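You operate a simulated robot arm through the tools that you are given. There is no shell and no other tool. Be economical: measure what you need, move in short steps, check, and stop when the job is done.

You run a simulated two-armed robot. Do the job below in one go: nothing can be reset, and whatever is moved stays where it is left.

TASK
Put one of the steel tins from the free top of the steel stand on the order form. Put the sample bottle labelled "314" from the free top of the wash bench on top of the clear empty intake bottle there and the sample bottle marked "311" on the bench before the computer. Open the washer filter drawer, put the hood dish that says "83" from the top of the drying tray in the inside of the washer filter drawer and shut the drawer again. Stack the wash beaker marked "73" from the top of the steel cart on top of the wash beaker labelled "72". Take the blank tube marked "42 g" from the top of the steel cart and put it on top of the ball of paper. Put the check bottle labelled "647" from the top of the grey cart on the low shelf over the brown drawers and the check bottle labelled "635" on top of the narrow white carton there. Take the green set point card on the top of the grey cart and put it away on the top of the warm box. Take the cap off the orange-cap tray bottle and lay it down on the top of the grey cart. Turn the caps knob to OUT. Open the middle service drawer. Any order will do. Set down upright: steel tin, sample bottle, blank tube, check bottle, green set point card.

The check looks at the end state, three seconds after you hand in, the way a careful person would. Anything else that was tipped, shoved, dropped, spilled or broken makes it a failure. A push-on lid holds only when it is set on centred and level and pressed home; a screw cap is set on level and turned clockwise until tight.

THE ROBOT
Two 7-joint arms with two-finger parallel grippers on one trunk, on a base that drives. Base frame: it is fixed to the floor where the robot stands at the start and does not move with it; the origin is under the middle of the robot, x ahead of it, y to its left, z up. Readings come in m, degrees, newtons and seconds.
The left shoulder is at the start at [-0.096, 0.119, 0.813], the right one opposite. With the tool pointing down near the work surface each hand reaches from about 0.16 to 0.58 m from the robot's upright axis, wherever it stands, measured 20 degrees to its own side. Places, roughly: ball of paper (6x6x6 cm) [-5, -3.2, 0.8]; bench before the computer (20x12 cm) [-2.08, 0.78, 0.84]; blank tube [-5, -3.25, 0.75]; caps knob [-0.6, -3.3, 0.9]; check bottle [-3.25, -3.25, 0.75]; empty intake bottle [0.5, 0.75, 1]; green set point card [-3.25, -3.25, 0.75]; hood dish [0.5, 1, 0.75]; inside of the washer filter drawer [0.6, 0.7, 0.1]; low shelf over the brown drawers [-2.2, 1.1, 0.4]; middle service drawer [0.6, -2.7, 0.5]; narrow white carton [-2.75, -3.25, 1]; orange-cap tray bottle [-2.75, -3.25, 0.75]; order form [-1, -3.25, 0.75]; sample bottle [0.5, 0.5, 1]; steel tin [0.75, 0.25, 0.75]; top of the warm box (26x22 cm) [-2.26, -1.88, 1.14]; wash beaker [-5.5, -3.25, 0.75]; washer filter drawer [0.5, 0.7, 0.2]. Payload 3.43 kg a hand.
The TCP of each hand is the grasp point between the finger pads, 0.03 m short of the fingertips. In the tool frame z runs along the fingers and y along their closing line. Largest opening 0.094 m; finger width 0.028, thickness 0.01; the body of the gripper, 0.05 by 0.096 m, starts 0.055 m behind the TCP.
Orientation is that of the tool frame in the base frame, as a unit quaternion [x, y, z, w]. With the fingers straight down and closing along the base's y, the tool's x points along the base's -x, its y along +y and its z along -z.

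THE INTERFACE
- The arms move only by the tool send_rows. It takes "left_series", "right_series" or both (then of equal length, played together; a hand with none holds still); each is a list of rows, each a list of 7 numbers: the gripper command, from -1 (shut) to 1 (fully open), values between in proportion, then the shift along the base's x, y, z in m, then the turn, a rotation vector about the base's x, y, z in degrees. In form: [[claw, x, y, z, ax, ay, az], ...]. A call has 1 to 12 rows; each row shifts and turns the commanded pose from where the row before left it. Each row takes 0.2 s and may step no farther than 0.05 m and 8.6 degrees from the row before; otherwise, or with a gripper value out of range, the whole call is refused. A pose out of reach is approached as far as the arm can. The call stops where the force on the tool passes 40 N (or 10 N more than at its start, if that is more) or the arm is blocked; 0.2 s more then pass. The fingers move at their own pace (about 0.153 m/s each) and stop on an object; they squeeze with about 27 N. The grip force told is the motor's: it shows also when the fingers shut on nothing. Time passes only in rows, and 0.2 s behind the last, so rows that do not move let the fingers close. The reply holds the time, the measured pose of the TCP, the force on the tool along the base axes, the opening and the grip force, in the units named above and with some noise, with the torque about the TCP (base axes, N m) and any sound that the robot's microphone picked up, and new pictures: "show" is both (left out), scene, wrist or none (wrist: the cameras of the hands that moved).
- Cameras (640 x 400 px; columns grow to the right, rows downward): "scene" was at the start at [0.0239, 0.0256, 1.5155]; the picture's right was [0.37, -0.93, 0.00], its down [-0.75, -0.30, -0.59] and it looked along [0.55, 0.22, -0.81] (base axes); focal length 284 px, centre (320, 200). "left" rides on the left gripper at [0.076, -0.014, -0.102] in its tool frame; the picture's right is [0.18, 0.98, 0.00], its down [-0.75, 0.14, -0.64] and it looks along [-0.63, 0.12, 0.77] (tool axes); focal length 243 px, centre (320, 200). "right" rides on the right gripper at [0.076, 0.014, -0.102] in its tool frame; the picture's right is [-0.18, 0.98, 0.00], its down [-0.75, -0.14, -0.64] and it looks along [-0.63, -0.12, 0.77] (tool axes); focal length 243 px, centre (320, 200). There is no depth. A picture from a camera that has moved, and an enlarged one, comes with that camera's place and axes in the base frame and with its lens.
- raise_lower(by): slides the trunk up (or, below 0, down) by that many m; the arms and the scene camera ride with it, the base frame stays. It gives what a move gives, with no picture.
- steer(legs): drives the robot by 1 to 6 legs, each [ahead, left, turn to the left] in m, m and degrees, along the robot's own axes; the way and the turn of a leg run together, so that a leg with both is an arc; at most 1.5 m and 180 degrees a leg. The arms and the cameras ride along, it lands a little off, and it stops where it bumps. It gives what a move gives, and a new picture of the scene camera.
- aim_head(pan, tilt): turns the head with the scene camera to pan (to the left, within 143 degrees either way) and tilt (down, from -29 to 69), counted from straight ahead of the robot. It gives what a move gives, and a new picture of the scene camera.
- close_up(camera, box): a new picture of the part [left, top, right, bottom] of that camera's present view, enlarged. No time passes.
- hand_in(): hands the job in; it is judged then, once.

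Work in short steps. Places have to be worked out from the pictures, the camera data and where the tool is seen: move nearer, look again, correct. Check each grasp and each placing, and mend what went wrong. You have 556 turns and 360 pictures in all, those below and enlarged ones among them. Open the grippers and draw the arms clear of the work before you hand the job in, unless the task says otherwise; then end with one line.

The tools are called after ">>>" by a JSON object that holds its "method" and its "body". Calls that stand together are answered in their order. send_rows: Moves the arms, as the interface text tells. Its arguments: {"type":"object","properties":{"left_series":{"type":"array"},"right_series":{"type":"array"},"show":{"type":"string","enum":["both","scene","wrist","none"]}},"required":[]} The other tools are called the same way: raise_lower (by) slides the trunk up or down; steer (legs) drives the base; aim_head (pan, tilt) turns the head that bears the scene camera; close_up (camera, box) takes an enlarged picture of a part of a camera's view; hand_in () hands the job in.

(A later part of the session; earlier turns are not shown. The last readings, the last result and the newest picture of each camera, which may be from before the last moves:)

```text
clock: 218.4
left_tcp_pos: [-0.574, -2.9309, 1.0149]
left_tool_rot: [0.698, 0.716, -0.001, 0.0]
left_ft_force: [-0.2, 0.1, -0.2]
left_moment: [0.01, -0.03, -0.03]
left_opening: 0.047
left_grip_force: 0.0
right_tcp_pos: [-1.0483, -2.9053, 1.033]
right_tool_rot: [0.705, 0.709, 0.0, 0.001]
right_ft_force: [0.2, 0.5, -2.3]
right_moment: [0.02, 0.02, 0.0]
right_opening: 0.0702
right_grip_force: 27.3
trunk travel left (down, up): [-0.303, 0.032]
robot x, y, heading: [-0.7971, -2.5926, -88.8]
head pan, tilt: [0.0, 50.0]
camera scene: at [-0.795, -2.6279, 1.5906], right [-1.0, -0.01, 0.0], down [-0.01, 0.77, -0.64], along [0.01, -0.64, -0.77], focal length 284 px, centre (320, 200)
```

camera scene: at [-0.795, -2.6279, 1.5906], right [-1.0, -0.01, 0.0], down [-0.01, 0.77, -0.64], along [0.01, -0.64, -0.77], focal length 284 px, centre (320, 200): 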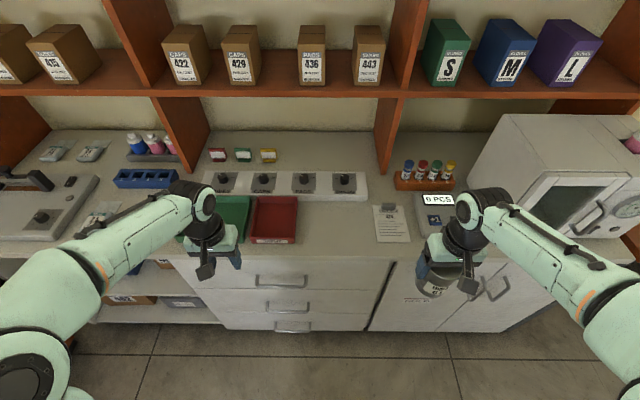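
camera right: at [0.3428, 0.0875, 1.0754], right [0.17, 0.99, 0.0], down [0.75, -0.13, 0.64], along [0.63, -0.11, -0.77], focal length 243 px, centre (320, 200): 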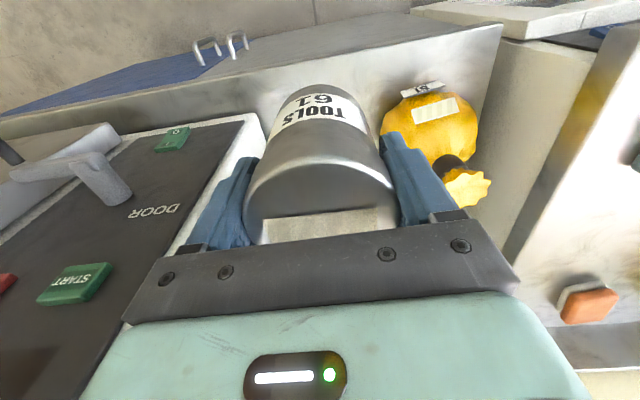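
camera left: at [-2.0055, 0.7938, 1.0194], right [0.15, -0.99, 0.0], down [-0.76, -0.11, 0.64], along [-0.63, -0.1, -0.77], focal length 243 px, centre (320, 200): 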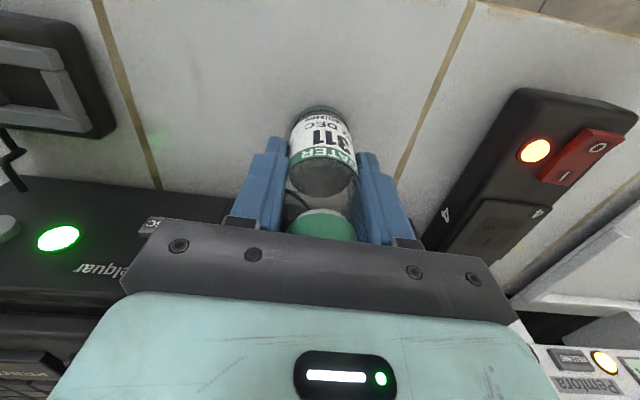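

>>> {"method": "close_up", "body": {"camera": "right", "box": [0, 0, 640, 400]}}

```text
1.00 times, centred on (320, 200) of right (not enlarged: the box is as wide or as high as the picture)
camera zoom: at [-1.035, -2.8297, 1.1355], right [0.98, -0.18, 0.0], down [-0.14, -0.75, 0.64], along [-0.12, -0.63, -0.77], focal length 243 px, centre (320, 200)
```

zoom: 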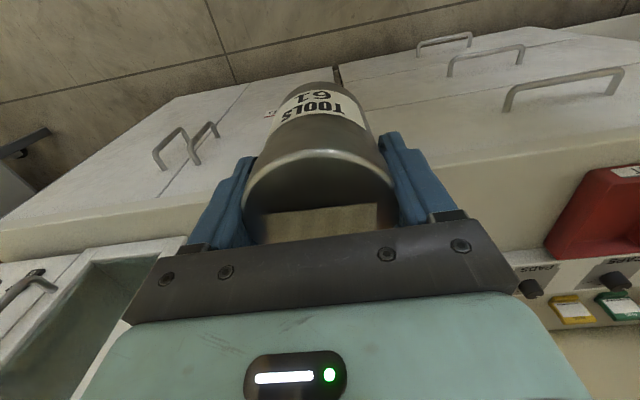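

Counter top is about z 0.83 and the form centre about (−1.02,−3.16). I drive 8 cm closer and bring the tin over the form.

>>> {"method": "steer", "body": {"legs": [[0.08, 0, 0]]}}

>>> {"method": "send_rows", "body": {"right_series": [[-1, 0.007, -0.04, 0, 0, 0, 0], [-1, 0.007, -0.04, 0, 0, 0, 0], [-1, 0.007, -0.04, 0, 0, 0, 0], [-1, 0.007, -0.04, 0, 0, 0, 0], [-1, 0, -0.015, -0.02, 0, 0, 0]], "show": "both"}}

```text
clock: 219.4
left_tcp_pos: [-0.5732, -3.0102, 1.014]
left_tool_rot: [0.699, 0.715, -0.002, -0.001]
left_ft_force: [-0.1, -0.3, 0.6]
left_moment: [0.03, 0.0, 0.02]
left_opening: 0.0469
left_grip_force: 0.0
right_tcp_pos: [-1.049, -2.9844, 1.0326]
right_tool_rot: [0.705, 0.709, 0.0, 0.0]
right_ft_force: [0.5, 0.0, -2.9]
right_moment: [0.0, -0.02, -0.01]
right_opening: 0.0706
right_grip_force: 27.1
trunk travel left (down, up): [-0.303, 0.032]
robot x, y, heading: [-0.795, -2.6721, -89.3]
head pan, tilt: [0.0, 50.0]
camera scene: at [-0.7941, -2.7073, 1.5904], right [-1.0, -0.01, 0.0], down [-0.01, 0.77, -0.64], along [0.01, -0.64, -0.77], focal length 284 px, centre (320, 200)
```

scene: 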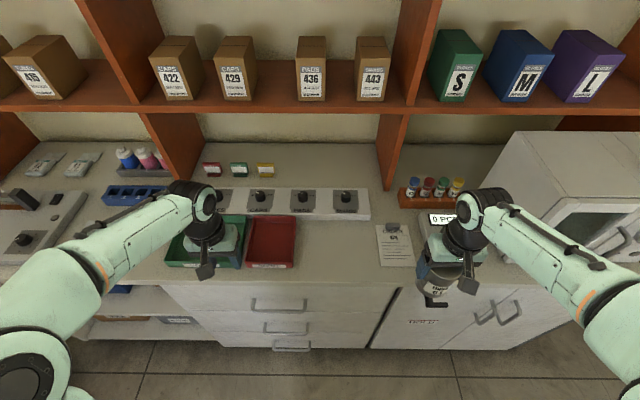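

```text
clock: 220.6
left_tcp_pos: [-0.5728, -3.0106, 1.0154]
left_tool_rot: [0.698, 0.716, -0.001, -0.002]
left_ft_force: [0.2, 0.3, -0.1]
left_moment: [0.03, -0.01, -0.01]
left_opening: 0.0469
left_grip_force: 0.0
right_tcp_pos: [-1.0197, -3.1588, 1.0125]
right_tool_rot: [0.706, 0.709, 0.001, -0.001]
right_ft_force: [0.1, -0.3, -3.5]
right_moment: [0.03, 0.02, -0.01]
right_opening: 0.0705
right_grip_force: 26.9
trunk travel left (down, up): [-0.303, 0.032]
robot x, y, heading: [-0.7945, -2.6748, -89.3]
head pan, tilt: [0.0, 50.0]
camera scene: at [-0.7944, -2.7072, 1.5906], right [-1.0, -0.01, 0.0], down [-0.01, 0.77, -0.64], along [0.01, -0.64, -0.77], focal length 284 px, centre (320, 200)
camera right: at [-1.0056, -3.0834, 1.1155], right [0.98, -0.18, 0.0], down [-0.14, -0.75, 0.64], along [-0.12, -0.63, -0.77], focal length 243 px, centre (320, 200)
```

scene: 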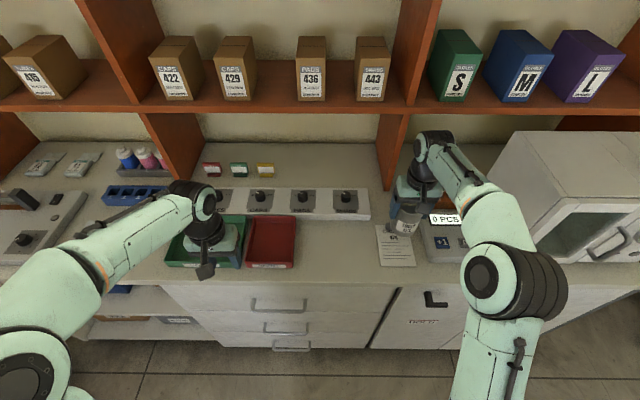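
right: 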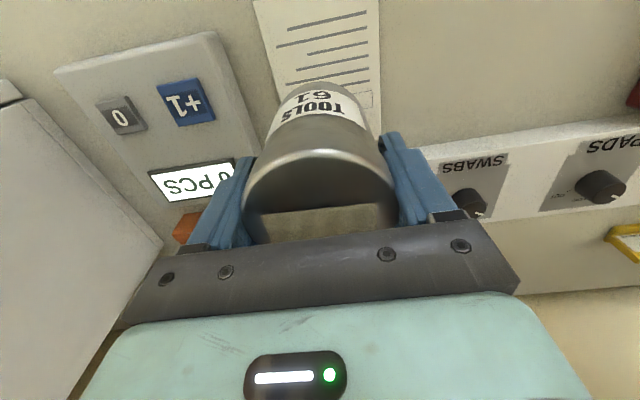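

The form is right below (centre (−1.017,−3.16)). I lower toward it and creep to contact.

>>> {"method": "send_rows", "body": {"right_series": [[-1, 0.002, 0.006, -0.03, 0, 0, 0], [-1, 0, 0, -0.03, 0, 0, 0], [-1, 0, 0, -0.01, 0, 0, 0], [-1, 0, 0, 0, 0, 0, 0]], "show": "wrist"}}

>>> {"method": "close_up", "body": {"camera": "scene", "box": [360, 190, 460, 280]}}

```text
clock: 221.6
left_tcp_pos: [-0.5739, -3.0106, 1.0162]
left_tool_rot: [0.698, 0.716, -0.002, -0.001]
left_ft_force: [0.0, -0.1, 0.3]
left_moment: [0.0, -0.04, -0.01]
left_opening: 0.047
left_grip_force: 0.1
right_tcp_pos: [-1.0188, -3.1524, 0.944]
right_tool_rot: [0.706, 0.709, -0.001, 0.001]
right_ft_force: [0.2, -0.3, 9.3]
right_moment: [0.29, -0.02, 0.0]
right_opening: 0.0701
right_grip_force: 27.4
trunk travel left (down, up): [-0.303, 0.032]
robot x, y, heading: [-0.7944, -2.6728, -89.3]
head pan, tilt: [0.0, 50.0]
camera right: at [-1.0037, -3.0769, 1.0459], right [0.98, -0.18, 0.0], down [-0.14, -0.75, 0.64], along [-0.12, -0.63, -0.76], focal length 243 px, centre (320, 200)
```

right: 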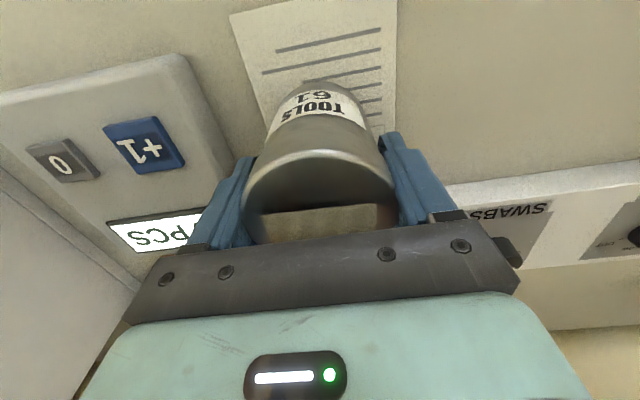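

```text
4.44 times, centred on (410, 235) of scene
camera zoom: at [-0.7937, -2.7063, 1.5908], right [-1.0, -0.01, 0.0], down [-0.01, 0.77, -0.64], along [0.01, -0.64, -0.77], focal length 1263 px, centre (-80, 44)
```

zoom: 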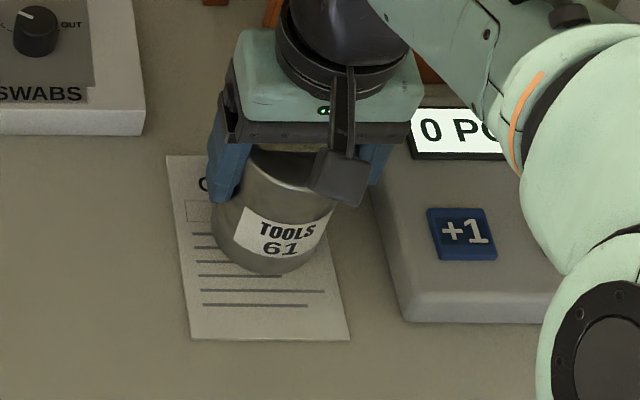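

The tin already touches the form (9 N), about 7 mm right of centre. I lift 5 mm, shift +x 8 mm and set it down.

>>> {"method": "send_rows", "body": {"right_series": [[-1, 0, 0, 0.006, 0, 0, 0], [-1, 0.008, 0, 0, 0, 0, 0], [-1, 0, 0, -0.004, 0, 0, 0], [-1, 0, 0, -0.002, 0, 0, 0], [-1, 0, 0, 0, 0, 0, 0]], "show": "none"}}

```text
clock: 222.8
left_tcp_pos: [-0.5747, -3.0101, 1.016]
left_tool_rot: [0.698, 0.716, -0.001, -0.001]
left_ft_force: [-0.2, -1.1, -0.3]
left_moment: [0.02, 0.03, -0.01]
left_opening: 0.0471
left_grip_force: 0.1
right_tcp_pos: [-1.0104, -3.1531, 0.9438]
right_tool_rot: [0.705, 0.709, 0.0, 0.001]
right_ft_force: [-0.1, -0.2, 5.2]
right_moment: [0.22, 0.0, 0.01]
right_opening: 0.0701
right_grip_force: 26.8
trunk travel left (down, up): [-0.303, 0.032]
robot x, y, heading: [-0.7957, -2.6716, -89.6]
head pan, tilt: [0.0, 50.0]
```

Touching at 5 N. I release and rise.

>>> {"method": "send_rows", "body": {"right_series": [[-1, 0, 0, -0.001, 0, 0, 0], [0.7, 0, 0, 0, 0, 0, 0], [0.9, 0, 0, 0, 0, 0, 0], [0.9, 0, 0, 0, 0, 0, 0], [0.9, 0, 0, 0.03, 0, 0, 0], [0.9, 0, 0, 0.04, 0, 0, 0], [0.9, 0, 0.03, 0.02, 0, 0, 0], [0.9, 0, 0.04, 0, 0, 0, 0], [0.9, 0, 0.04, 0, 0, 0, 0], [0.9, -0.01, 0.04, 0, 0, 0, 0]], "show": "scene"}}

>>> {"method": "close_up", "body": {"camera": "scene", "box": [180, 150, 440, 290]}}

```text
clock: 225.0
left_tcp_pos: [-0.5739, -3.0091, 1.0154]
left_tool_rot: [0.698, 0.716, -0.001, -0.001]
left_ft_force: [-0.4, 0.4, 0.3]
left_moment: [-0.02, 0.02, 0.01]
left_opening: 0.0471
left_grip_force: 0.2
right_tcp_pos: [-1.0192, -3.0018, 1.0322]
right_tool_rot: [0.705, 0.709, 0.0, 0.0]
right_ft_force: [0.4, 0.4, -0.2]
right_moment: [-0.02, 0.0, -0.03]
right_opening: 0.0892
right_grip_force: 0.1
trunk travel left (down, up): [-0.303, 0.032]
robot x, y, heading: [-0.7917, -2.6702, -89.2]
head pan, tilt: [0.0, 50.0]
camera scene: at [-0.7945, -2.7053, 1.5906], right [-1.0, -0.01, 0.0], down [-0.01, 0.77, -0.64], along [0.01, -0.64, -0.77], focal length 284 px, centre (320, 200)
```

scene: 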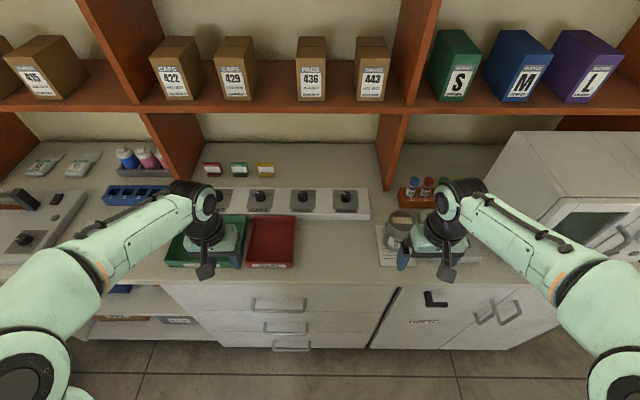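

```text
2.46 times, centred on (310, 220) of scene
camera zoom: at [-0.7945, -2.7053, 1.5906], right [-1.0, -0.01, 0.0], down [-0.01, 0.77, -0.64], along [0.01, -0.64, -0.77], focal length 700 px, centre (345, 151)
```

zoom: 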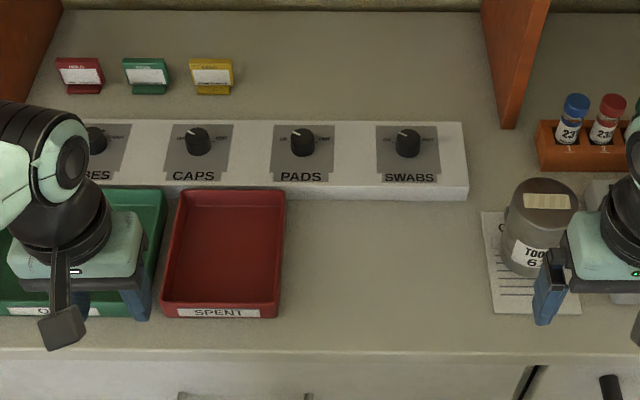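

The tin stands on the form. Now the CAPS knob: I zoom in on it.

>>> {"method": "close_up", "body": {"camera": "scene", "box": [225, 180, 305, 230]}}

```text
8.00 times, centred on (265, 205) of scene
camera zoom: at [-0.7945, -2.7053, 1.5906], right [-1.0, -0.01, 0.0], down [-0.01, 0.77, -0.64], along [0.01, -0.64, -0.77], focal length 2274 px, centre (760, 160)
```

zoom: 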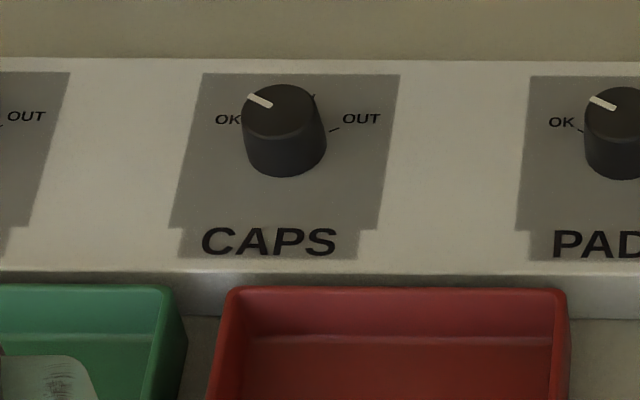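

CAPS points to OK (upper left); OUT is clockwise ~120°. Knob is at about (−0.587,−3.331,0.88). I move the base closer and raise the trunk slightly, then yaw the left hand +60° on the way.

>>> {"method": "raise_lower", "body": {"by": 0.03}}

>>> {"method": "steer", "body": {"legs": [[0.07, 0, 0]]}}

>>> {"method": "send_rows", "body": {"left_series": [[-0.1, -0.002, -0.03, 0, 0, 0, 8.5], [-0.1, -0.002, -0.03, 0, 0, 0, 8.5], [-0.1, -0.002, -0.03, 0, 0, 0, 8.5], [-0.1, -0.002, -0.03, 0, 0, 0, 8.5], [-0.1, -0.002, -0.03, 0, 0, 0, 8.5], [-0.1, -0.002, -0.03, 0, 0, 0, 8.5], [-0.1, 0, -0.02, -0.01, 0, 0, 8.5]], "show": "both"}}

```text
clock: 225.8
left_tcp_pos: [-0.5736, -3.01, 1.0449]
left_tool_rot: [0.698, 0.716, -0.002, -0.001]
left_ft_force: [0.0, -0.1, 1.0]
left_moment: [-0.07, -0.03, 0.0]
left_opening: 0.047
left_grip_force: 0.0
right_tcp_pos: [-1.0199, -3.0017, 1.0618]
right_tool_rot: [0.706, 0.709, 0.0, 0.0]
right_ft_force: [0.5, -0.3, 0.2]
right_moment: [0.0, 0.0, 0.01]
right_opening: 0.0893
right_grip_force: 0.0
trunk travel left (down, up): [-0.333, 0.002]
robot x, y, heading: [-0.7957, -2.6745, -89.3]
head pan, tilt: [0.0, 50.0]
```

```text
clock: 226.8
left_tcp_pos: [-0.5733, -3.0803, 1.0451]
left_tool_rot: [0.699, 0.715, -0.001, -0.002]
left_ft_force: [-0.2, 0.0, -0.1]
left_moment: [0.02, 0.0, -0.02]
left_opening: 0.0468
left_grip_force: 0.1
right_tcp_pos: [-1.0207, -3.07, 1.0613]
right_tool_rot: [0.706, 0.708, 0.0, 0.0]
right_ft_force: [-0.1, -0.7, -0.1]
right_moment: [0.03, 0.03, -0.01]
right_opening: 0.0894
right_grip_force: 0.1
trunk travel left (down, up): [-0.333, 0.002]
robot x, y, heading: [-0.7975, -2.7421, -89.4]
head pan, tilt: [0.0, 50.0]
camera scene: at [-0.7934, -2.775, 1.6206], right [-1.0, -0.01, 0.0], down [-0.01, 0.77, -0.64], along [0.01, -0.64, -0.77], focal length 284 px, centre (320, 200)
```

scene: 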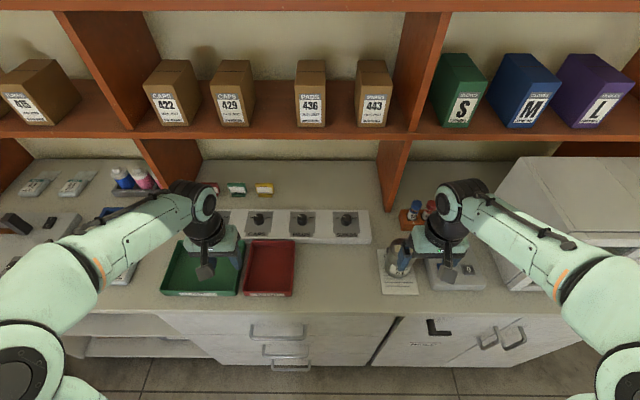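

```text
clock: 228.4
left_tcp_pos: [-0.5851, -3.2783, 1.0366]
left_tool_rot: [0.251, 0.968, -0.001, 0.0]
left_ft_force: [0.5, -0.2, -0.7]
left_moment: [0.0, -0.02, 0.01]
left_opening: 0.0422
left_grip_force: 0.0
right_tcp_pos: [-1.0201, -3.0713, 1.0614]
right_tool_rot: [0.706, 0.708, 0.001, 0.0]
right_ft_force: [-0.1, -0.6, 0.6]
right_moment: [0.03, 0.0, -0.01]
right_opening: 0.0895
right_grip_force: 0.0
trunk travel left (down, up): [-0.333, 0.002]
robot x, y, heading: [-0.7944, -2.7401, -89.4]
head pan, tilt: [0.0, 50.0]
camera scene: at [-0.7933, -2.7761, 1.6209], right [-1.0, -0.01, 0.0], down [-0.01, 0.77, -0.64], along [0.01, -0.64, -0.77], focal length 284 px, centre (320, 200)
camera left: at [-0.6585, -3.2543, 1.1398], right [0.32, 0.95, 0.0], down [0.73, -0.24, 0.64], along [0.61, -0.21, -0.77], focal length 243 px, centre (320, 200)
```

scene: 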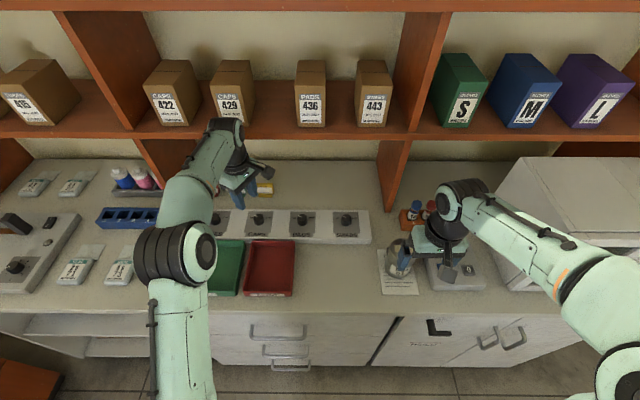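
left: 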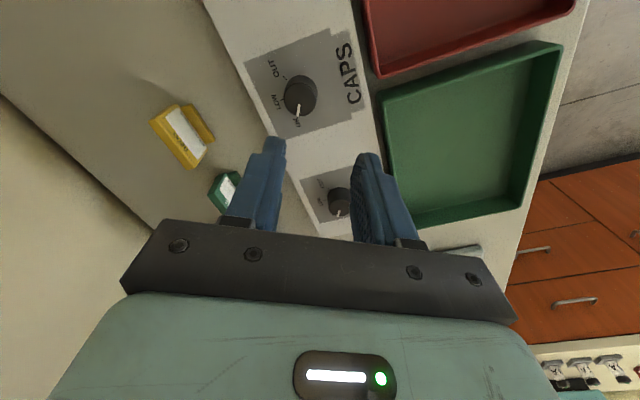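

Wrist view: knob labels OK, LOW, OUT with pointer at OK; knob about (−0.595,−3.30,0.90). I move over it and lower some to refine.

>>> {"method": "send_rows", "body": {"left_series": [[-0.1, -0.01, -0.02, -0.03, 0, 0, 0], [-0.1, 0, 0, -0.025, 0, 0, 0], [-0.1, 0, 0, 0, 0, 0, 0]], "show": "both"}}

```text
clock: 229.2
left_tcp_pos: [-0.5958, -3.3017, 0.9813]
left_tool_rot: [0.252, 0.968, -0.002, 0.0]
left_ft_force: [-0.9, 0.0, 0.0]
left_moment: [-0.01, 0.02, -0.02]
left_opening: 0.0425
left_grip_force: 0.0
right_tcp_pos: [-1.0211, -3.0708, 1.0614]
right_tool_rot: [0.706, 0.708, 0.0, 0.0]
right_ft_force: [0.8, -0.4, -0.5]
right_moment: [0.0, 0.01, 0.0]
right_opening: 0.0896
right_grip_force: 0.1
trunk travel left (down, up): [-0.333, 0.002]
robot x, y, heading: [-0.7908, -2.7411, -89.5]
head pan, tilt: [0.0, 50.0]
camera scene: at [-0.7935, -2.7756, 1.6209], right [-1.0, -0.01, 0.0], down [-0.01, 0.77, -0.64], along [0.01, -0.64, -0.77], focal length 284 px, centre (320, 200)
camera left: at [-0.6684, -3.276, 1.0847], right [0.32, 0.95, 0.0], down [0.73, -0.24, 0.64], along [0.61, -0.21, -0.77], focal length 243 px, centre (320, 200)
```

scene: 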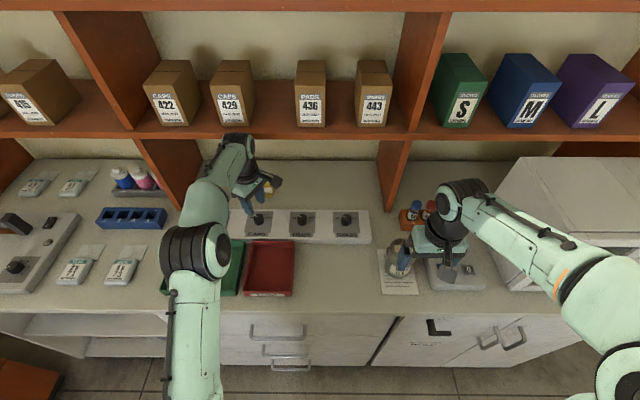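
left: 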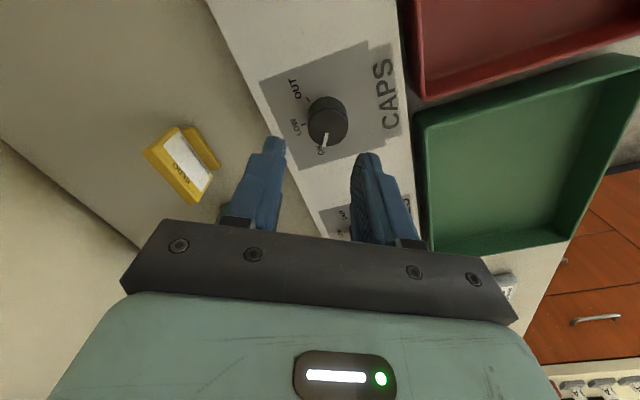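

>>> {"method": "send_rows", "body": {"left_series": [[-0.1, -0.005, 0.005, -0.01, 0, 0, 0], [-0.1, 0, 0, -0.015, 0, 0, 0], [-0.1, 0, 0, 0, 0, 0, 0]], "show": "wrist"}}

```text
clock: 230.0
left_tcp_pos: [-0.6008, -3.2948, 0.9561]
left_tool_rot: [0.252, 0.968, -0.001, -0.001]
left_ft_force: [-1.0, 0.0, 0.5]
left_moment: [0.0, 0.03, -0.01]
left_opening: 0.0424
left_grip_force: 0.1
right_tcp_pos: [-1.0214, -3.0705, 1.0619]
right_tool_rot: [0.706, 0.708, 0.0, -0.001]
right_ft_force: [-0.8, -0.1, -0.5]
right_moment: [0.02, -0.01, -0.02]
right_opening: 0.0893
right_grip_force: 0.1
trunk travel left (down, up): [-0.333, 0.002]
robot x, y, heading: [-0.7938, -2.7412, -89.6]
head pan, tilt: [0.0, 50.0]
camera left: at [-0.6739, -3.2702, 1.059], right [0.32, 0.95, 0.0], down [0.73, -0.24, 0.64], along [0.61, -0.21, -0.77], focal length 243 px, centre (320, 200)
```

left: 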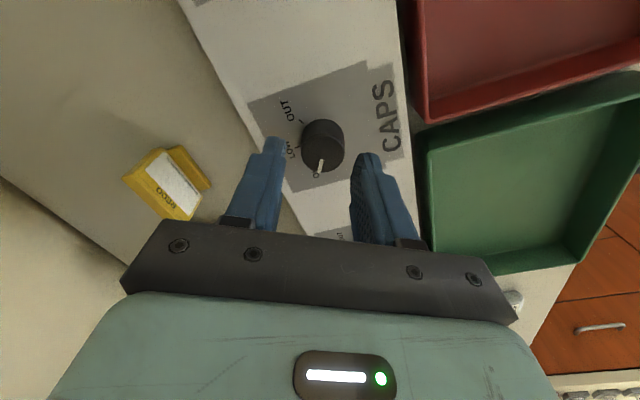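

Knob is centred under the hand, top at z≈0.915. I lower 3 cm and close on it.

>>> {"method": "send_rows", "body": {"left_series": [[-0.1, 0, 0, -0.015, 0, 0, 0], [-0.1, 0, 0, -0.013, 0, 0, 0], [-0.1, 0, 0, 0, 0, 0, 0]], "show": "wrist"}}

```text
clock: 230.8
left_tcp_pos: [-0.6013, -3.2946, 0.9284]
left_tool_rot: [0.252, 0.968, -0.002, -0.001]
left_ft_force: [-0.2, 0.9, 0.4]
left_moment: [0.01, -0.03, 0.06]
left_opening: 0.0423
left_grip_force: 0.0
right_tcp_pos: [-1.0206, -3.0718, 1.0619]
right_tool_rot: [0.706, 0.708, 0.0, 0.0]
right_ft_force: [-1.1, 0.0, 0.2]
right_moment: [0.0, 0.04, -0.02]
right_opening: 0.0892
right_grip_force: 0.1
trunk travel left (down, up): [-0.333, 0.002]
robot x, y, heading: [-0.7972, -2.7426, -89.6]
head pan, tilt: [0.0, 50.0]
camera left: at [-0.6735, -3.2691, 1.0312], right [0.32, 0.95, 0.0], down [0.73, -0.24, 0.64], along [0.61, -0.21, -0.77], focal length 243 px, centre (320, 200)
```

left: 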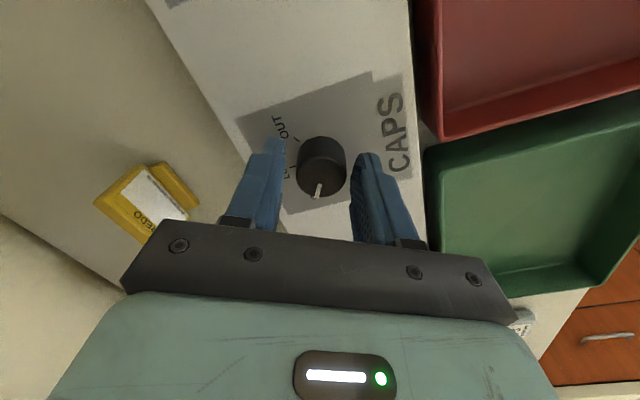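

>>> {"method": "send_rows", "body": {"left_series": [[-0.1, 0, 0, -0.004, 0, 0, 0], [-0.5, 0, 0, 0, 0, 0, 0], [-1, 0, 0, 0, 0, 0, 0], [-1, 0, 0, 0, 0, 0, 0]], "show": "wrist"}}

```text
clock: 231.8
left_tcp_pos: [-0.5998, -3.2933, 0.925]
left_tool_rot: [0.252, 0.968, -0.001, -0.001]
left_ft_force: [0.5, 4.2, 1.9]
left_moment: [0.29, 0.16, 0.01]
left_opening: 0.0311
left_grip_force: 45.3
right_tcp_pos: [-1.02, -3.0708, 1.0624]
right_tool_rot: [0.707, 0.708, 0.0, 0.0]
right_ft_force: [0.2, -0.6, -0.1]
right_moment: [0.02, 0.0, 0.01]
right_opening: 0.0894
right_grip_force: 0.1
trunk travel left (down, up): [-0.333, 0.002]
robot x, y, heading: [-0.7924, -2.7379, -89.9]
head pan, tilt: [0.0, 50.0]
camera left: at [-0.6727, -3.268, 1.028], right [0.32, 0.95, 0.0], down [0.73, -0.24, 0.64], along [0.61, -0.21, -0.77], focal length 243 px, centre (320, 200)
```

left: 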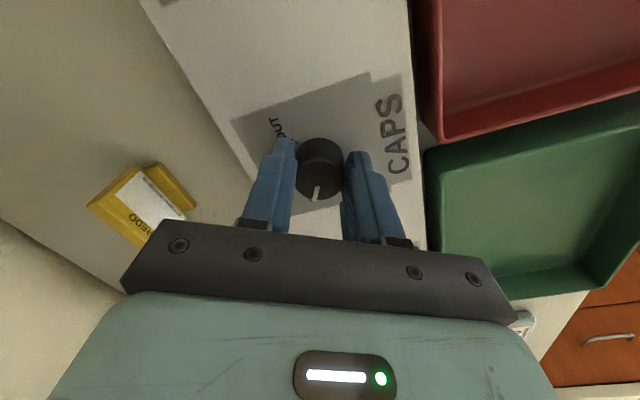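

Gripped. I turn clockwise (negative about z), 12 × 8.5° first.

>>> {"method": "send_rows", "body": {"left_series": [[-1, 0, 0, 0, 0, 0, -8.5], [-1, 0, 0, 0, 0, 0, -8.5], [-1, 0, 0, 0, 0, 0, -8.5], [-1, 0, 0, 0, 0, 0, -8.5], [-1, 0, 0, 0, 0, 0, -8.5], [-1, 0, 0, 0, 0, 0, -8.5], [-1, 0, 0, 0, 0, 0, -8.5], [-1, 0, 0, 0, 0, 0, -8.5], [-1, 0, 0, 0, 0, 0, -8.5], [-1, 0, 0, 0, 0, 0, -8.5], [-1, 0, 0, 0, 0, 0, -8.5], [-1, 0, 0, 0, 0, 0, -8.5]], "show": "wrist"}}

```text
clock: 234.4
left_tcp_pos: [-0.5941, -3.2919, 0.9244]
left_tool_rot: [0.911, 0.413, 0.001, 0.0]
left_ft_force: [23.3, 14.1, 9.0]
left_moment: [0.17, -0.39, 0.02]
left_opening: 0.0312
left_grip_force: 45.1
right_tcp_pos: [-1.0177, -3.0705, 1.0636]
right_tool_rot: [0.706, 0.708, -0.002, -0.001]
right_ft_force: [0.2, 0.1, 0.0]
right_moment: [0.01, -0.01, 0.03]
right_opening: 0.0891
right_grip_force: 0.0
trunk travel left (down, up): [-0.333, 0.002]
robot x, y, heading: [-0.7945, -2.7413, -89.6]
head pan, tilt: [0.0, 50.0]
camera left: at [-0.5551, -3.2259, 1.0281], right [0.86, -0.51, 0.0], down [-0.39, -0.66, 0.64], along [-0.33, -0.55, -0.77], focal length 243 px, centre (320, 200)
```

left: 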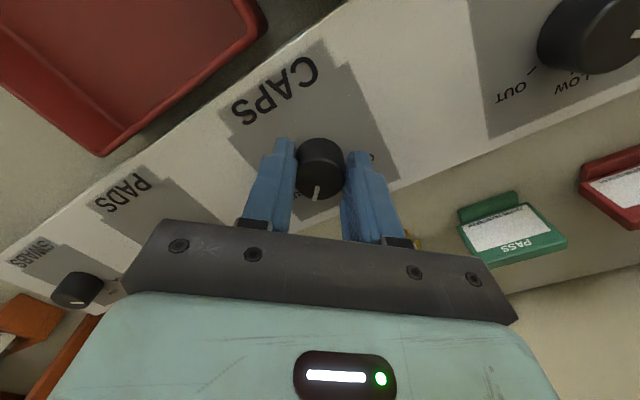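

Turned 102° so far; about 20° to go.

>>> {"method": "send_rows", "body": {"left_series": [[-1, 0, 0, 0, 0, 0, -7], [-1, 0, 0, 0, 0, 0, -7], [-1, 0, 0, 0, 0, 0, -5], [-1, 0, 0, 0, 0, 0, 0], [0, 0, 0, 0, 0, 0, 0], [0, 0, 0, 0.02, 0, 0, 0], [0, 0, 0, 0.03, 0, 0, 0]], "show": "wrist"}}

```text
clock: 236.0
left_tcp_pos: [-0.6028, -3.2946, 0.9743]
left_tool_rot: [0.967, 0.256, 0.0, -0.001]
left_ft_force: [0.7, 1.0, -0.5]
left_moment: [0.0, -0.02, -0.02]
left_opening: 0.0471
left_grip_force: 0.1
right_tcp_pos: [-1.0214, -3.0719, 1.0623]
right_tool_rot: [0.706, 0.708, 0.0, 0.001]
right_ft_force: [0.6, 0.3, -0.3]
right_moment: [0.0, 0.0, -0.03]
right_opening: 0.0893
right_grip_force: 0.1
trunk travel left (down, up): [-0.333, 0.002]
robot x, y, heading: [-0.7971, -2.7396, -89.2]
head pan, tilt: [0.0, 50.0]
camera left: at [-0.5428, -3.2442, 1.0778], right [0.65, -0.76, 0.0], down [-0.58, -0.5, 0.64], along [-0.49, -0.41, -0.77], focal length 243 px, centre (320, 200)
```

left: 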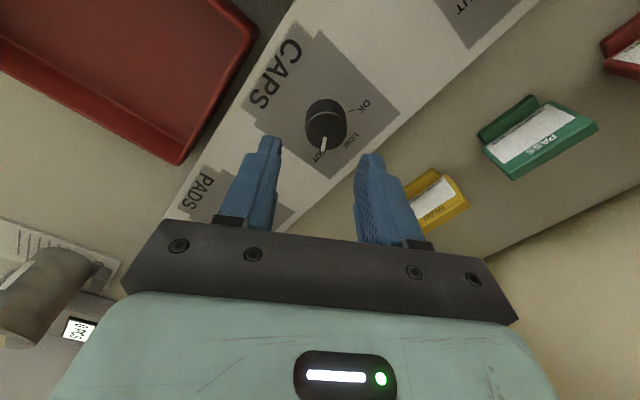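

>>> {"method": "close_up", "body": {"camera": "left", "box": [270, 70, 410, 190]}}

```text
3.33 times, centred on (340, 130) of left
camera zoom: at [-0.5428, -3.2442, 1.0778], right [0.65, -0.76, 0.0], down [-0.58, -0.5, 0.64], along [-0.49, -0.41, -0.77], focal length 809 px, centre (253, 433)
```

zoom: 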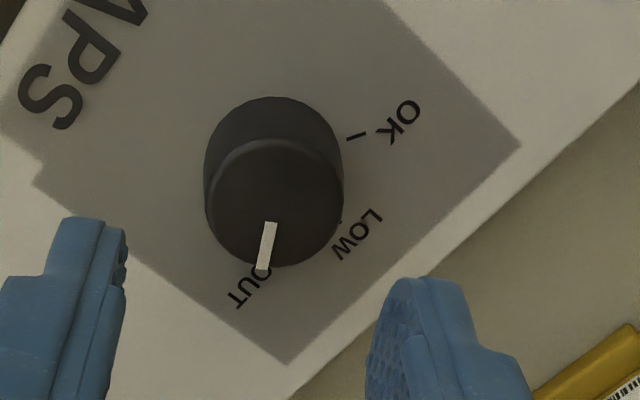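

The pointer is exactly at OUT. I retract the left hand, turning it back.

>>> {"method": "send_rows", "body": {"left_series": [[0, 0, 0.03, 0.01, 0, 0, 8.5], [0, 0, 0.03, 0.01, 0, 0, 8.5], [0, 0, 0.03, 0.01, 0, 0, 8.5], [0, 0, 0.03, 0.01, 0, 0, 8.5], [0, 0, 0.03, 0.01, 0, 0, 8.5], [0, 0, 0.03, 0.01, 0, 0, 8.5], [0, 0, 0.03, 0.01, 0, 0, 8.5]], "show": "scene"}}

>>> {"method": "close_up", "body": {"camera": "scene", "box": [225, 190, 305, 240]}}

```text
clock: 237.6
left_tcp_pos: [-0.5991, -3.0838, 1.0437]
left_tool_rot: [0.711, 0.703, -0.001, -0.002]
left_ft_force: [0.8, 0.4, 0.6]
left_moment: [-0.01, -0.02, -0.02]
left_opening: 0.0468
left_grip_force: 0.1
right_tcp_pos: [-1.0204, -3.0706, 1.0624]
right_tool_rot: [0.706, 0.708, -0.001, 0.0]
right_ft_force: [-0.3, 1.1, 0.9]
right_moment: [0.02, -0.02, 0.0]
right_opening: 0.0892
right_grip_force: 0.0
trunk travel left (down, up): [-0.333, 0.002]
robot x, y, heading: [-0.7961, -2.742, -89.5]
head pan, tilt: [0.0, 50.0]
camera scene: at [-0.7932, -2.7744, 1.6209], right [-1.0, -0.01, 0.0], down [-0.01, 0.77, -0.64], along [0.01, -0.64, -0.77], focal length 284 px, centre (320, 200)
```

scene: 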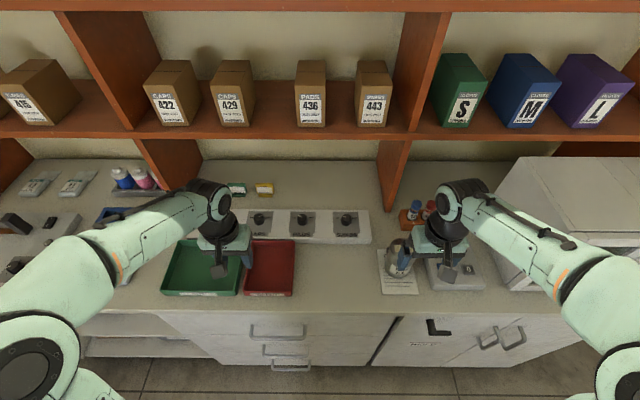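

```text
8.00 times, centred on (265, 215) of scene
camera zoom: at [-0.7932, -2.7744, 1.6209], right [-1.0, -0.01, 0.0], down [-0.01, 0.77, -0.64], along [0.01, -0.64, -0.77], focal length 2274 px, centre (760, 80)
```

zoom: 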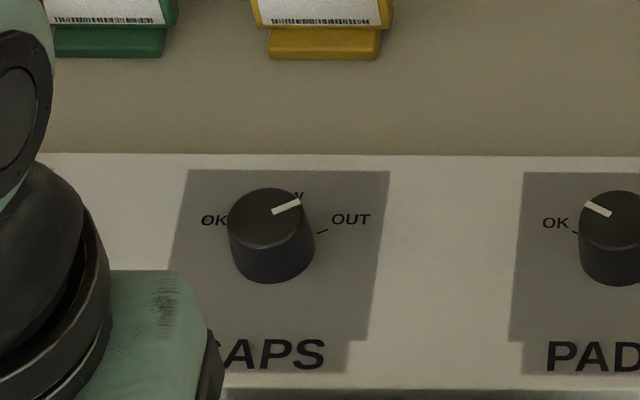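

CAPS is at OUT. Next, the middle service drawer on the brown cabinet: I back up, go left and turn to face it.

>>> {"method": "steer", "body": {"legs": [[-0.24, 0, 0], [0, 0.5, 0], [0, 0, 89.5]]}}

```text
clock: 247.9
left_tcp_pos: [0.0697, -2.298, 1.0429]
left_tool_rot: [0.001, 1.0, -0.002, -0.001]
left_ft_force: [-0.2, -0.2, 0.6]
left_moment: [0.02, 0.01, 0.01]
left_opening: 0.047
left_grip_force: 0.1
right_tcp_pos: [0.0614, -2.7202, 1.0624]
right_tool_rot: [-0.006, 1.0, -0.001, 0.001]
right_ft_force: [0.2, 0.3, 0.2]
right_moment: [-0.01, 0.0, -0.02]
right_opening: 0.0895
right_grip_force: 0.1
trunk travel left (down, up): [-0.333, 0.002]
robot x, y, heading: [-0.2747, -2.4995, 0.9]
head pan, tilt: [0.0, 50.0]
camera scene: at [-0.2392, -2.4977, 1.6209], right [0.02, -1.0, 0.0], down [-0.77, -0.01, -0.64], along [0.64, 0.01, -0.77], focal length 284 px, centre (320, 200)
```

scene: 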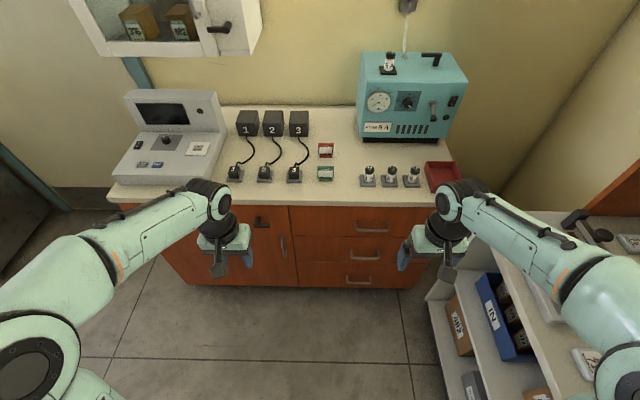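

The middle drawer's handle is at about (0.40,−2.69,0.474). I shift a little, lower the trunk, and prepare the right hand (yaw 90°, then pitch 60°) as for the other drawer.

>>> {"method": "steer", "body": {"legs": [[0.12, 0.08, 0]]}}

>>> {"method": "raise_lower", "body": {"by": -0.3}}

>>> {"method": "send_rows", "body": {"right_series": [[0, 0.01, 0.005, 0, 0, 0, 8.5], [0, 0.01, 0.005, 0, 0, 0, 8.5], [0, 0.01, 0.005, 0, 0, 0, 8.5], [0, 0.01, 0.005, 0, 0, 0, 8.5], [0, 0.01, 0.005, 0, 0, 0, 8.5], [0, 0.01, 0.005, 0, 0, 0, 8.5], [0, 0, 0.005, 0, 0, 0, 8.5], [0, 0, 0.005, 0, 0, 0, 8.5], [0, 0, 0, 0, 0, 0, 8.5], [0, 0, 0, 0, 0, 0, 8.5], [0, 0, 0, 0, 0, 0, 4]], "show": "scene"}}

```text
clock: 249.2
left_tcp_pos: [0.1893, -2.2191, 1.0435]
left_tool_rot: [0.002, 1.0, -0.002, 0.0]
left_ft_force: [0.4, -0.4, 0.0]
left_moment: [0.01, 0.0, -0.01]
left_opening: 0.047
left_grip_force: 0.1
right_tcp_pos: [0.1801, -2.6405, 1.0613]
right_tool_rot: [-0.005, 1.0, 0.0, 0.0]
right_ft_force: [0.7, -0.2, -0.4]
right_moment: [0.0, 0.01, 0.0]
right_opening: 0.0895
right_grip_force: 0.1
trunk travel left (down, up): [-0.333, 0.002]
robot x, y, heading: [-0.1515, -2.4137, 0.8]
head pan, tilt: [0.0, 50.0]
camera scene: at [-0.1199, -2.4171, 1.6207], right [0.02, -1.0, 0.0], down [-0.77, -0.01, -0.64], along [0.64, 0.01, -0.77], focal length 284 px, centre (320, 200)
```

scene: 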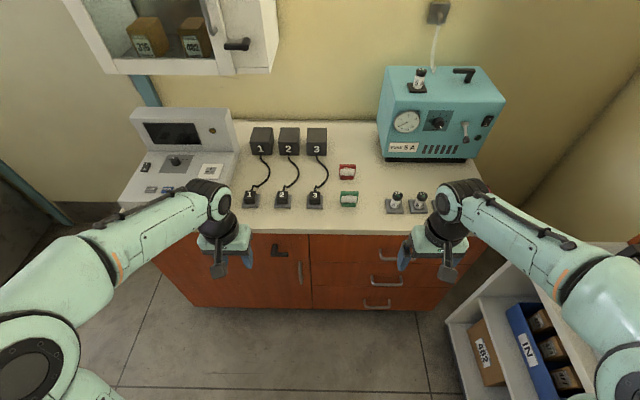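

```text
clock: 252.2
left_tcp_pos: [0.1907, -2.2181, 0.7438]
left_tool_rot: [0.002, 1.0, -0.002, 0.0]
left_ft_force: [-0.6, 0.8, -0.9]
left_moment: [-0.04, 0.01, 0.0]
left_opening: 0.0468
left_grip_force: 0.1
right_tcp_pos: [0.1812, -2.6399, 0.7625]
right_tool_rot: [-0.005, 1.0, 0.0, 0.0]
right_ft_force: [0.0, 0.5, 0.1]
right_moment: [0.01, 0.01, -0.03]
right_opening: 0.0894
right_grip_force: 0.1
trunk travel left (down, up): [-0.033, 0.302]
robot x, y, heading: [-0.1511, -2.4193, 0.6]
head pan, tilt: [0.0, 50.0]
```

```text
clock: 254.6
left_tcp_pos: [0.1909, -2.2177, 0.7436]
left_tool_rot: [0.002, 1.0, -0.002, 0.001]
left_ft_force: [-0.5, 0.8, -0.3]
left_moment: [0.0, -0.02, 0.03]
left_opening: 0.0469
left_grip_force: 0.0
right_tcp_pos: [0.2402, -2.5999, 0.7615]
right_tool_rot: [-0.706, 0.708, 0.0, -0.001]
right_ft_force: [0.3, 0.6, 0.4]
right_moment: [0.02, 0.01, -0.03]
right_opening: 0.0469
right_grip_force: 0.1
trunk travel left (down, up): [-0.033, 0.302]
robot x, y, heading: [-0.1517, -2.4153, 1.0]
head pan, tilt: [0.0, 50.0]
camera scene: at [-0.0747, -2.4163, 1.3087], right [0.02, -1.0, 0.0], down [-0.77, -0.01, -0.64], along [0.64, 0.01, -0.77], focal length 284 px, centre (320, 200)
```

scene: 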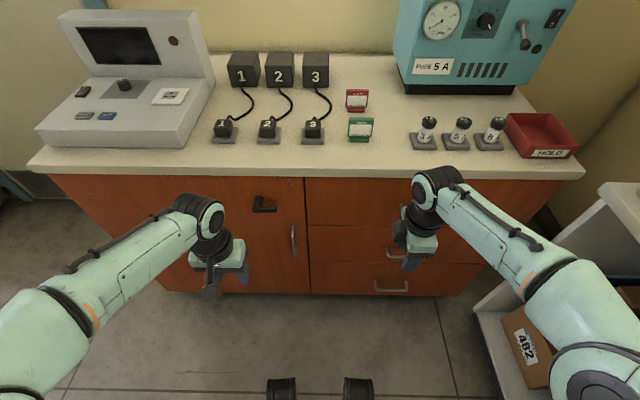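

The middle handle triangulates to about (0.372,−2.665,0.53). I pitch the right hand forward and move to a pre-grasp.

>>> {"method": "send_rows", "body": {"right_series": [[0, 0.003, -0.009, -0.02, 0, -8.5, 0], [0, 0.003, -0.009, -0.02, 0, -8.5, 0], [0, 0.003, -0.009, -0.02, 0, -8.5, 0], [0, 0.003, -0.009, -0.02, 0, -8.5, 0], [0, 0.003, -0.009, -0.02, 0, -8.5, 0], [0, 0.003, -0.01, -0.02, 0, -8.5, 0], [0, 0.003, -0.01, -0.02, 0, -8.5, 0]], "show": "both"}}

```text
clock: 256.2
left_tcp_pos: [0.1906, -2.2183, 0.7434]
left_tool_rot: [0.001, 1.0, -0.002, 0.0]
left_ft_force: [0.0, 0.5, -0.3]
left_moment: [-0.03, -0.01, -0.01]
left_opening: 0.0472
left_grip_force: 0.1
right_tcp_pos: [0.2582, -2.6638, 0.626]
right_tool_rot: [-0.631, 0.632, -0.329, 0.306]
right_ft_force: [-1.8, -5.4, -1.8]
right_moment: [0.27, -0.16, 0.32]
right_opening: 0.047
right_grip_force: 0.2
right hand out of reach, approached as far as the arm can: row 5, 6
trunk travel left (down, up): [-0.033, 0.302]
robot x, y, heading: [-0.1488, -2.4142, 1.3]
head pan, tilt: [0.0, 50.0]
camera scene: at [-0.0743, -2.4165, 1.3086], right [0.02, -1.0, 0.0], down [-0.77, -0.01, -0.64], along [0.64, 0.01, -0.77], focal length 284 px, centre (320, 200)
camera right: at [0.1659, -2.7378, 0.6775], right [-0.58, 0.17, -0.8], down [-0.42, 0.77, 0.47], along [0.7, 0.61, -0.38], focal length 243 px, centre (320, 200)
```

scene: 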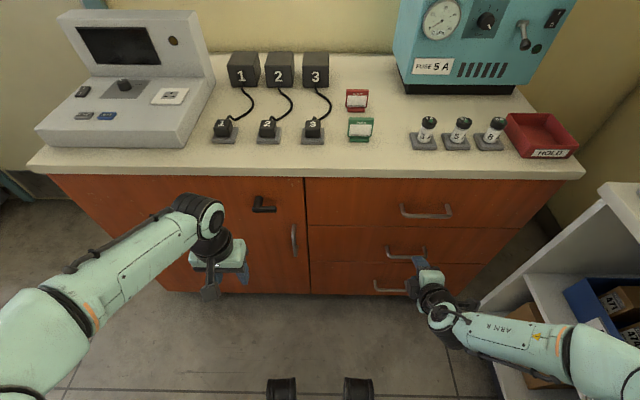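
right: 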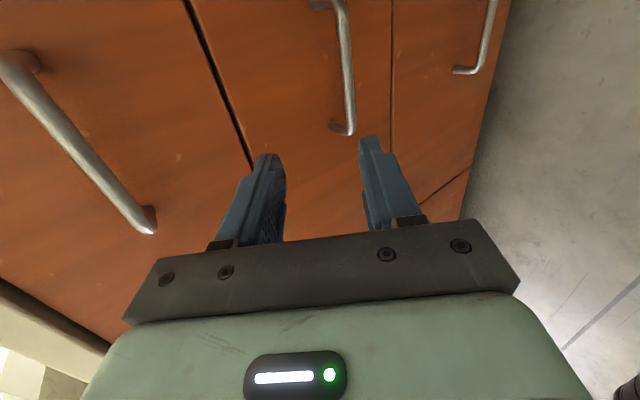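

From both cameras the bar is at (0.385,−2.68,0.50). I approach along the tool axis.

>>> {"method": "send_rows", "body": {"right_series": [[0, 0.01, -0.005, -0.03, 0, 0, 0], [0, 0.02, -0.003, -0.025, 0, 0, 0], [0, 0.02, 0, -0.015, 0, 0, 0], [0, 0.02, 0, -0.015, 0, 0, 0], [0, 0, 0, 0, 0, 0, 0]], "show": "wrist"}}

```text
clock: 257.4
left_tcp_pos: [0.1896, -2.219, 0.7429]
left_tool_rot: [0.001, 1.0, -0.002, 0.001]
left_ft_force: [0.8, 0.1, -0.2]
left_moment: [0.04, -0.04, 0.01]
left_opening: 0.047
left_grip_force: 0.2
right_tcp_pos: [0.329, -2.6696, 0.5406]
right_tool_rot: [0.632, -0.631, 0.331, -0.306]
right_ft_force: [0.1, 0.1, -0.7]
right_moment: [0.02, -0.01, 0.02]
right_opening: 0.0471
right_grip_force: 0.1
trunk travel left (down, up): [-0.033, 0.302]
robot x, y, heading: [-0.1492, -2.4183, 0.9]
head pan, tilt: [0.0, 50.0]
camera right: at [0.2376, -2.7447, 0.593], right [-0.58, 0.17, -0.8], down [-0.42, 0.77, 0.47], along [0.7, 0.61, -0.38], focal length 243 px, centre (320, 200)
```

right: 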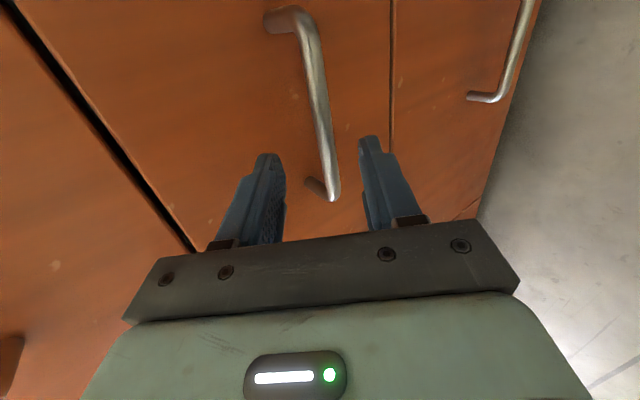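

>>> {"method": "send_rows", "body": {"right_series": [[0, 0.02, 0, -0.017, 0, 0, 0], [0, 0.02, 0, -0.016, 0, 0, 0], [0, 0.008, 0, -0.006, 0, 0, 0], [-1, 0, 0, 0, 0, 0, 0], [-1, 0, 0, 0, 0, 0, 0], [-1, 0, 0, 0, 0, 0, 0]], "show": "wrist"}}

```text
clock: 258.0
left_tcp_pos: [0.1901, -2.2192, 0.7442]
left_tool_rot: [0.002, 1.0, -0.002, -0.001]
left_ft_force: [0.4, 0.1, -0.1]
left_moment: [0.0, 0.03, 0.01]
left_opening: 0.0469
left_grip_force: 0.2
right_tcp_pos: [0.3608, -2.6705, 0.5161]
right_tool_rot: [0.631, -0.629, 0.334, -0.308]
right_ft_force: [-20.2, -0.6, 13.4]
right_moment: [0.16, -0.77, 0.18]
right_opening: 0.0461
right_grip_force: 0.2
trunk travel left (down, up): [-0.033, 0.302]
robot x, y, heading: [-0.1507, -2.4155, 1.0]
head pan, tilt: [0.0, 50.0]
stopped in row 2 (right hand): the force on the tool passed its limit at 95 N (the readings are from after the stop); the commanded pose is now the measured one
camera right: at [0.2691, -2.7455, 0.5683], right [-0.58, 0.17, -0.8], down [-0.42, 0.78, 0.47], along [0.7, 0.61, -0.38], focal length 243 px, centre (320, 200)
```

right: 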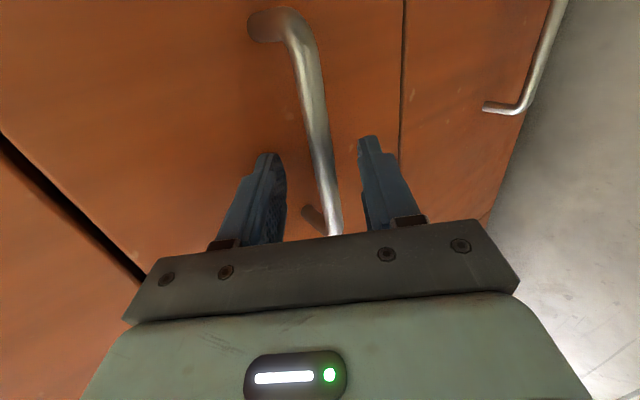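

A fingertip touched the drawer face; the bar is already between the pads. I back off 4 mm and close.

>>> {"method": "send_rows", "body": {"right_series": [[0, -0.004, 0, 0.003, 0, 0, 0], [-1, 0, 0, 0, 0, 0, 0], [-1, 0, 0, 0, 0, 0, 0], [-1, 0, 0, 0, 0, 0, 0]], "show": "none"}}

```text
clock: 259.0
left_tcp_pos: [0.1919, -2.2194, 0.7431]
left_tool_rot: [0.002, 1.0, -0.002, 0.0]
left_ft_force: [-0.4, 0.6, 0.0]
left_moment: [0.01, -0.01, 0.0]
left_opening: 0.0469
left_grip_force: 0.0
right_tcp_pos: [0.3584, -2.671, 0.516]
right_tool_rot: [-0.631, 0.632, -0.33, 0.305]
right_ft_force: [-2.8, 2.2, -17.5]
right_moment: [0.69, 0.24, -0.96]
right_opening: 0.0119
right_grip_force: 44.9
trunk travel left (down, up): [-0.033, 0.302]
robot x, y, heading: [-0.1516, -2.4198, 0.8]
head pan, tilt: [0.0, 50.0]
```

Gripped the 12 mm bar. I pull the drawer by driving the base back.

>>> {"method": "steer", "body": {"legs": [[-0.2, 0, 0]]}}

```text
clock: 260.6
left_tcp_pos: [-0.0069, -2.2215, 0.7429]
left_tool_rot: [0.002, 1.0, -0.002, -0.001]
left_ft_force: [0.2, -0.5, -0.8]
left_moment: [-0.01, 0.04, -0.01]
left_opening: 0.0468
left_grip_force: 0.0
right_tcp_pos: [0.1612, -2.6724, 0.5145]
right_tool_rot: [0.634, -0.629, 0.328, -0.308]
right_ft_force: [0.9, 11.8, -28.4]
right_moment: [1.01, 0.25, -0.72]
right_opening: 0.0116
right_grip_force: 44.7
trunk travel left (down, up): [-0.033, 0.302]
robot x, y, heading: [-0.3508, -2.4183, 1.1]
head pan, tilt: [0.0, 50.0]
camera scene: at [-0.2701, -2.4201, 1.3085], right [0.02, -1.0, 0.0], down [-0.77, -0.01, -0.64], along [0.64, 0.01, -0.77], focal length 284 px, centre (320, 200)
```

scene: 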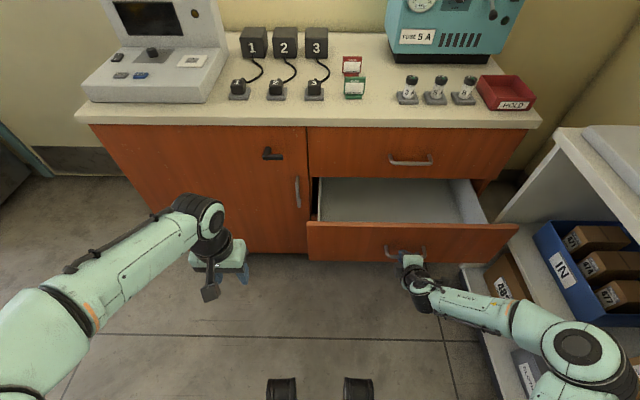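

Drawer is open 20 cm. I pull a little further to its stop.

>>> {"method": "steer", "body": {"legs": [[-0.08, 0, 0]]}}

```text
clock: 261.7
left_tcp_pos: [-0.0874, -2.2231, 0.7438]
left_tool_rot: [0.001, 1.0, -0.002, -0.001]
left_ft_force: [0.2, 0.2, 0.4]
left_moment: [-0.02, 0.01, -0.02]
left_opening: 0.0468
left_grip_force: 0.1
right_tcp_pos: [0.0801, -2.6722, 0.5149]
right_tool_rot: [0.634, -0.629, 0.326, -0.308]
right_ft_force: [0.6, 5.0, -10.3]
right_moment: [1.35, 0.09, -0.42]
right_opening: 0.0119
right_grip_force: 44.6
trunk travel left (down, up): [-0.033, 0.302]
robot x, y, heading: [-0.4271, -2.4206, 0.9]
head pan, tilt: [0.0, 50.0]
camera scene: at [-0.3521, -2.4213, 1.3086], right [0.02, -1.0, 0.0], down [-0.77, -0.01, -0.64], along [0.64, 0.01, -0.77], focal length 284 px, centre (320, 200)
```

scene: 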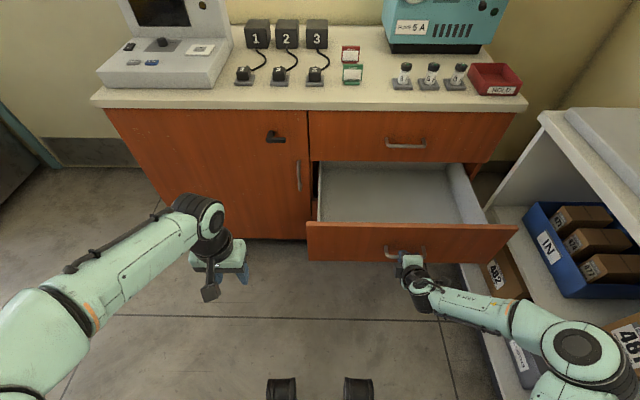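

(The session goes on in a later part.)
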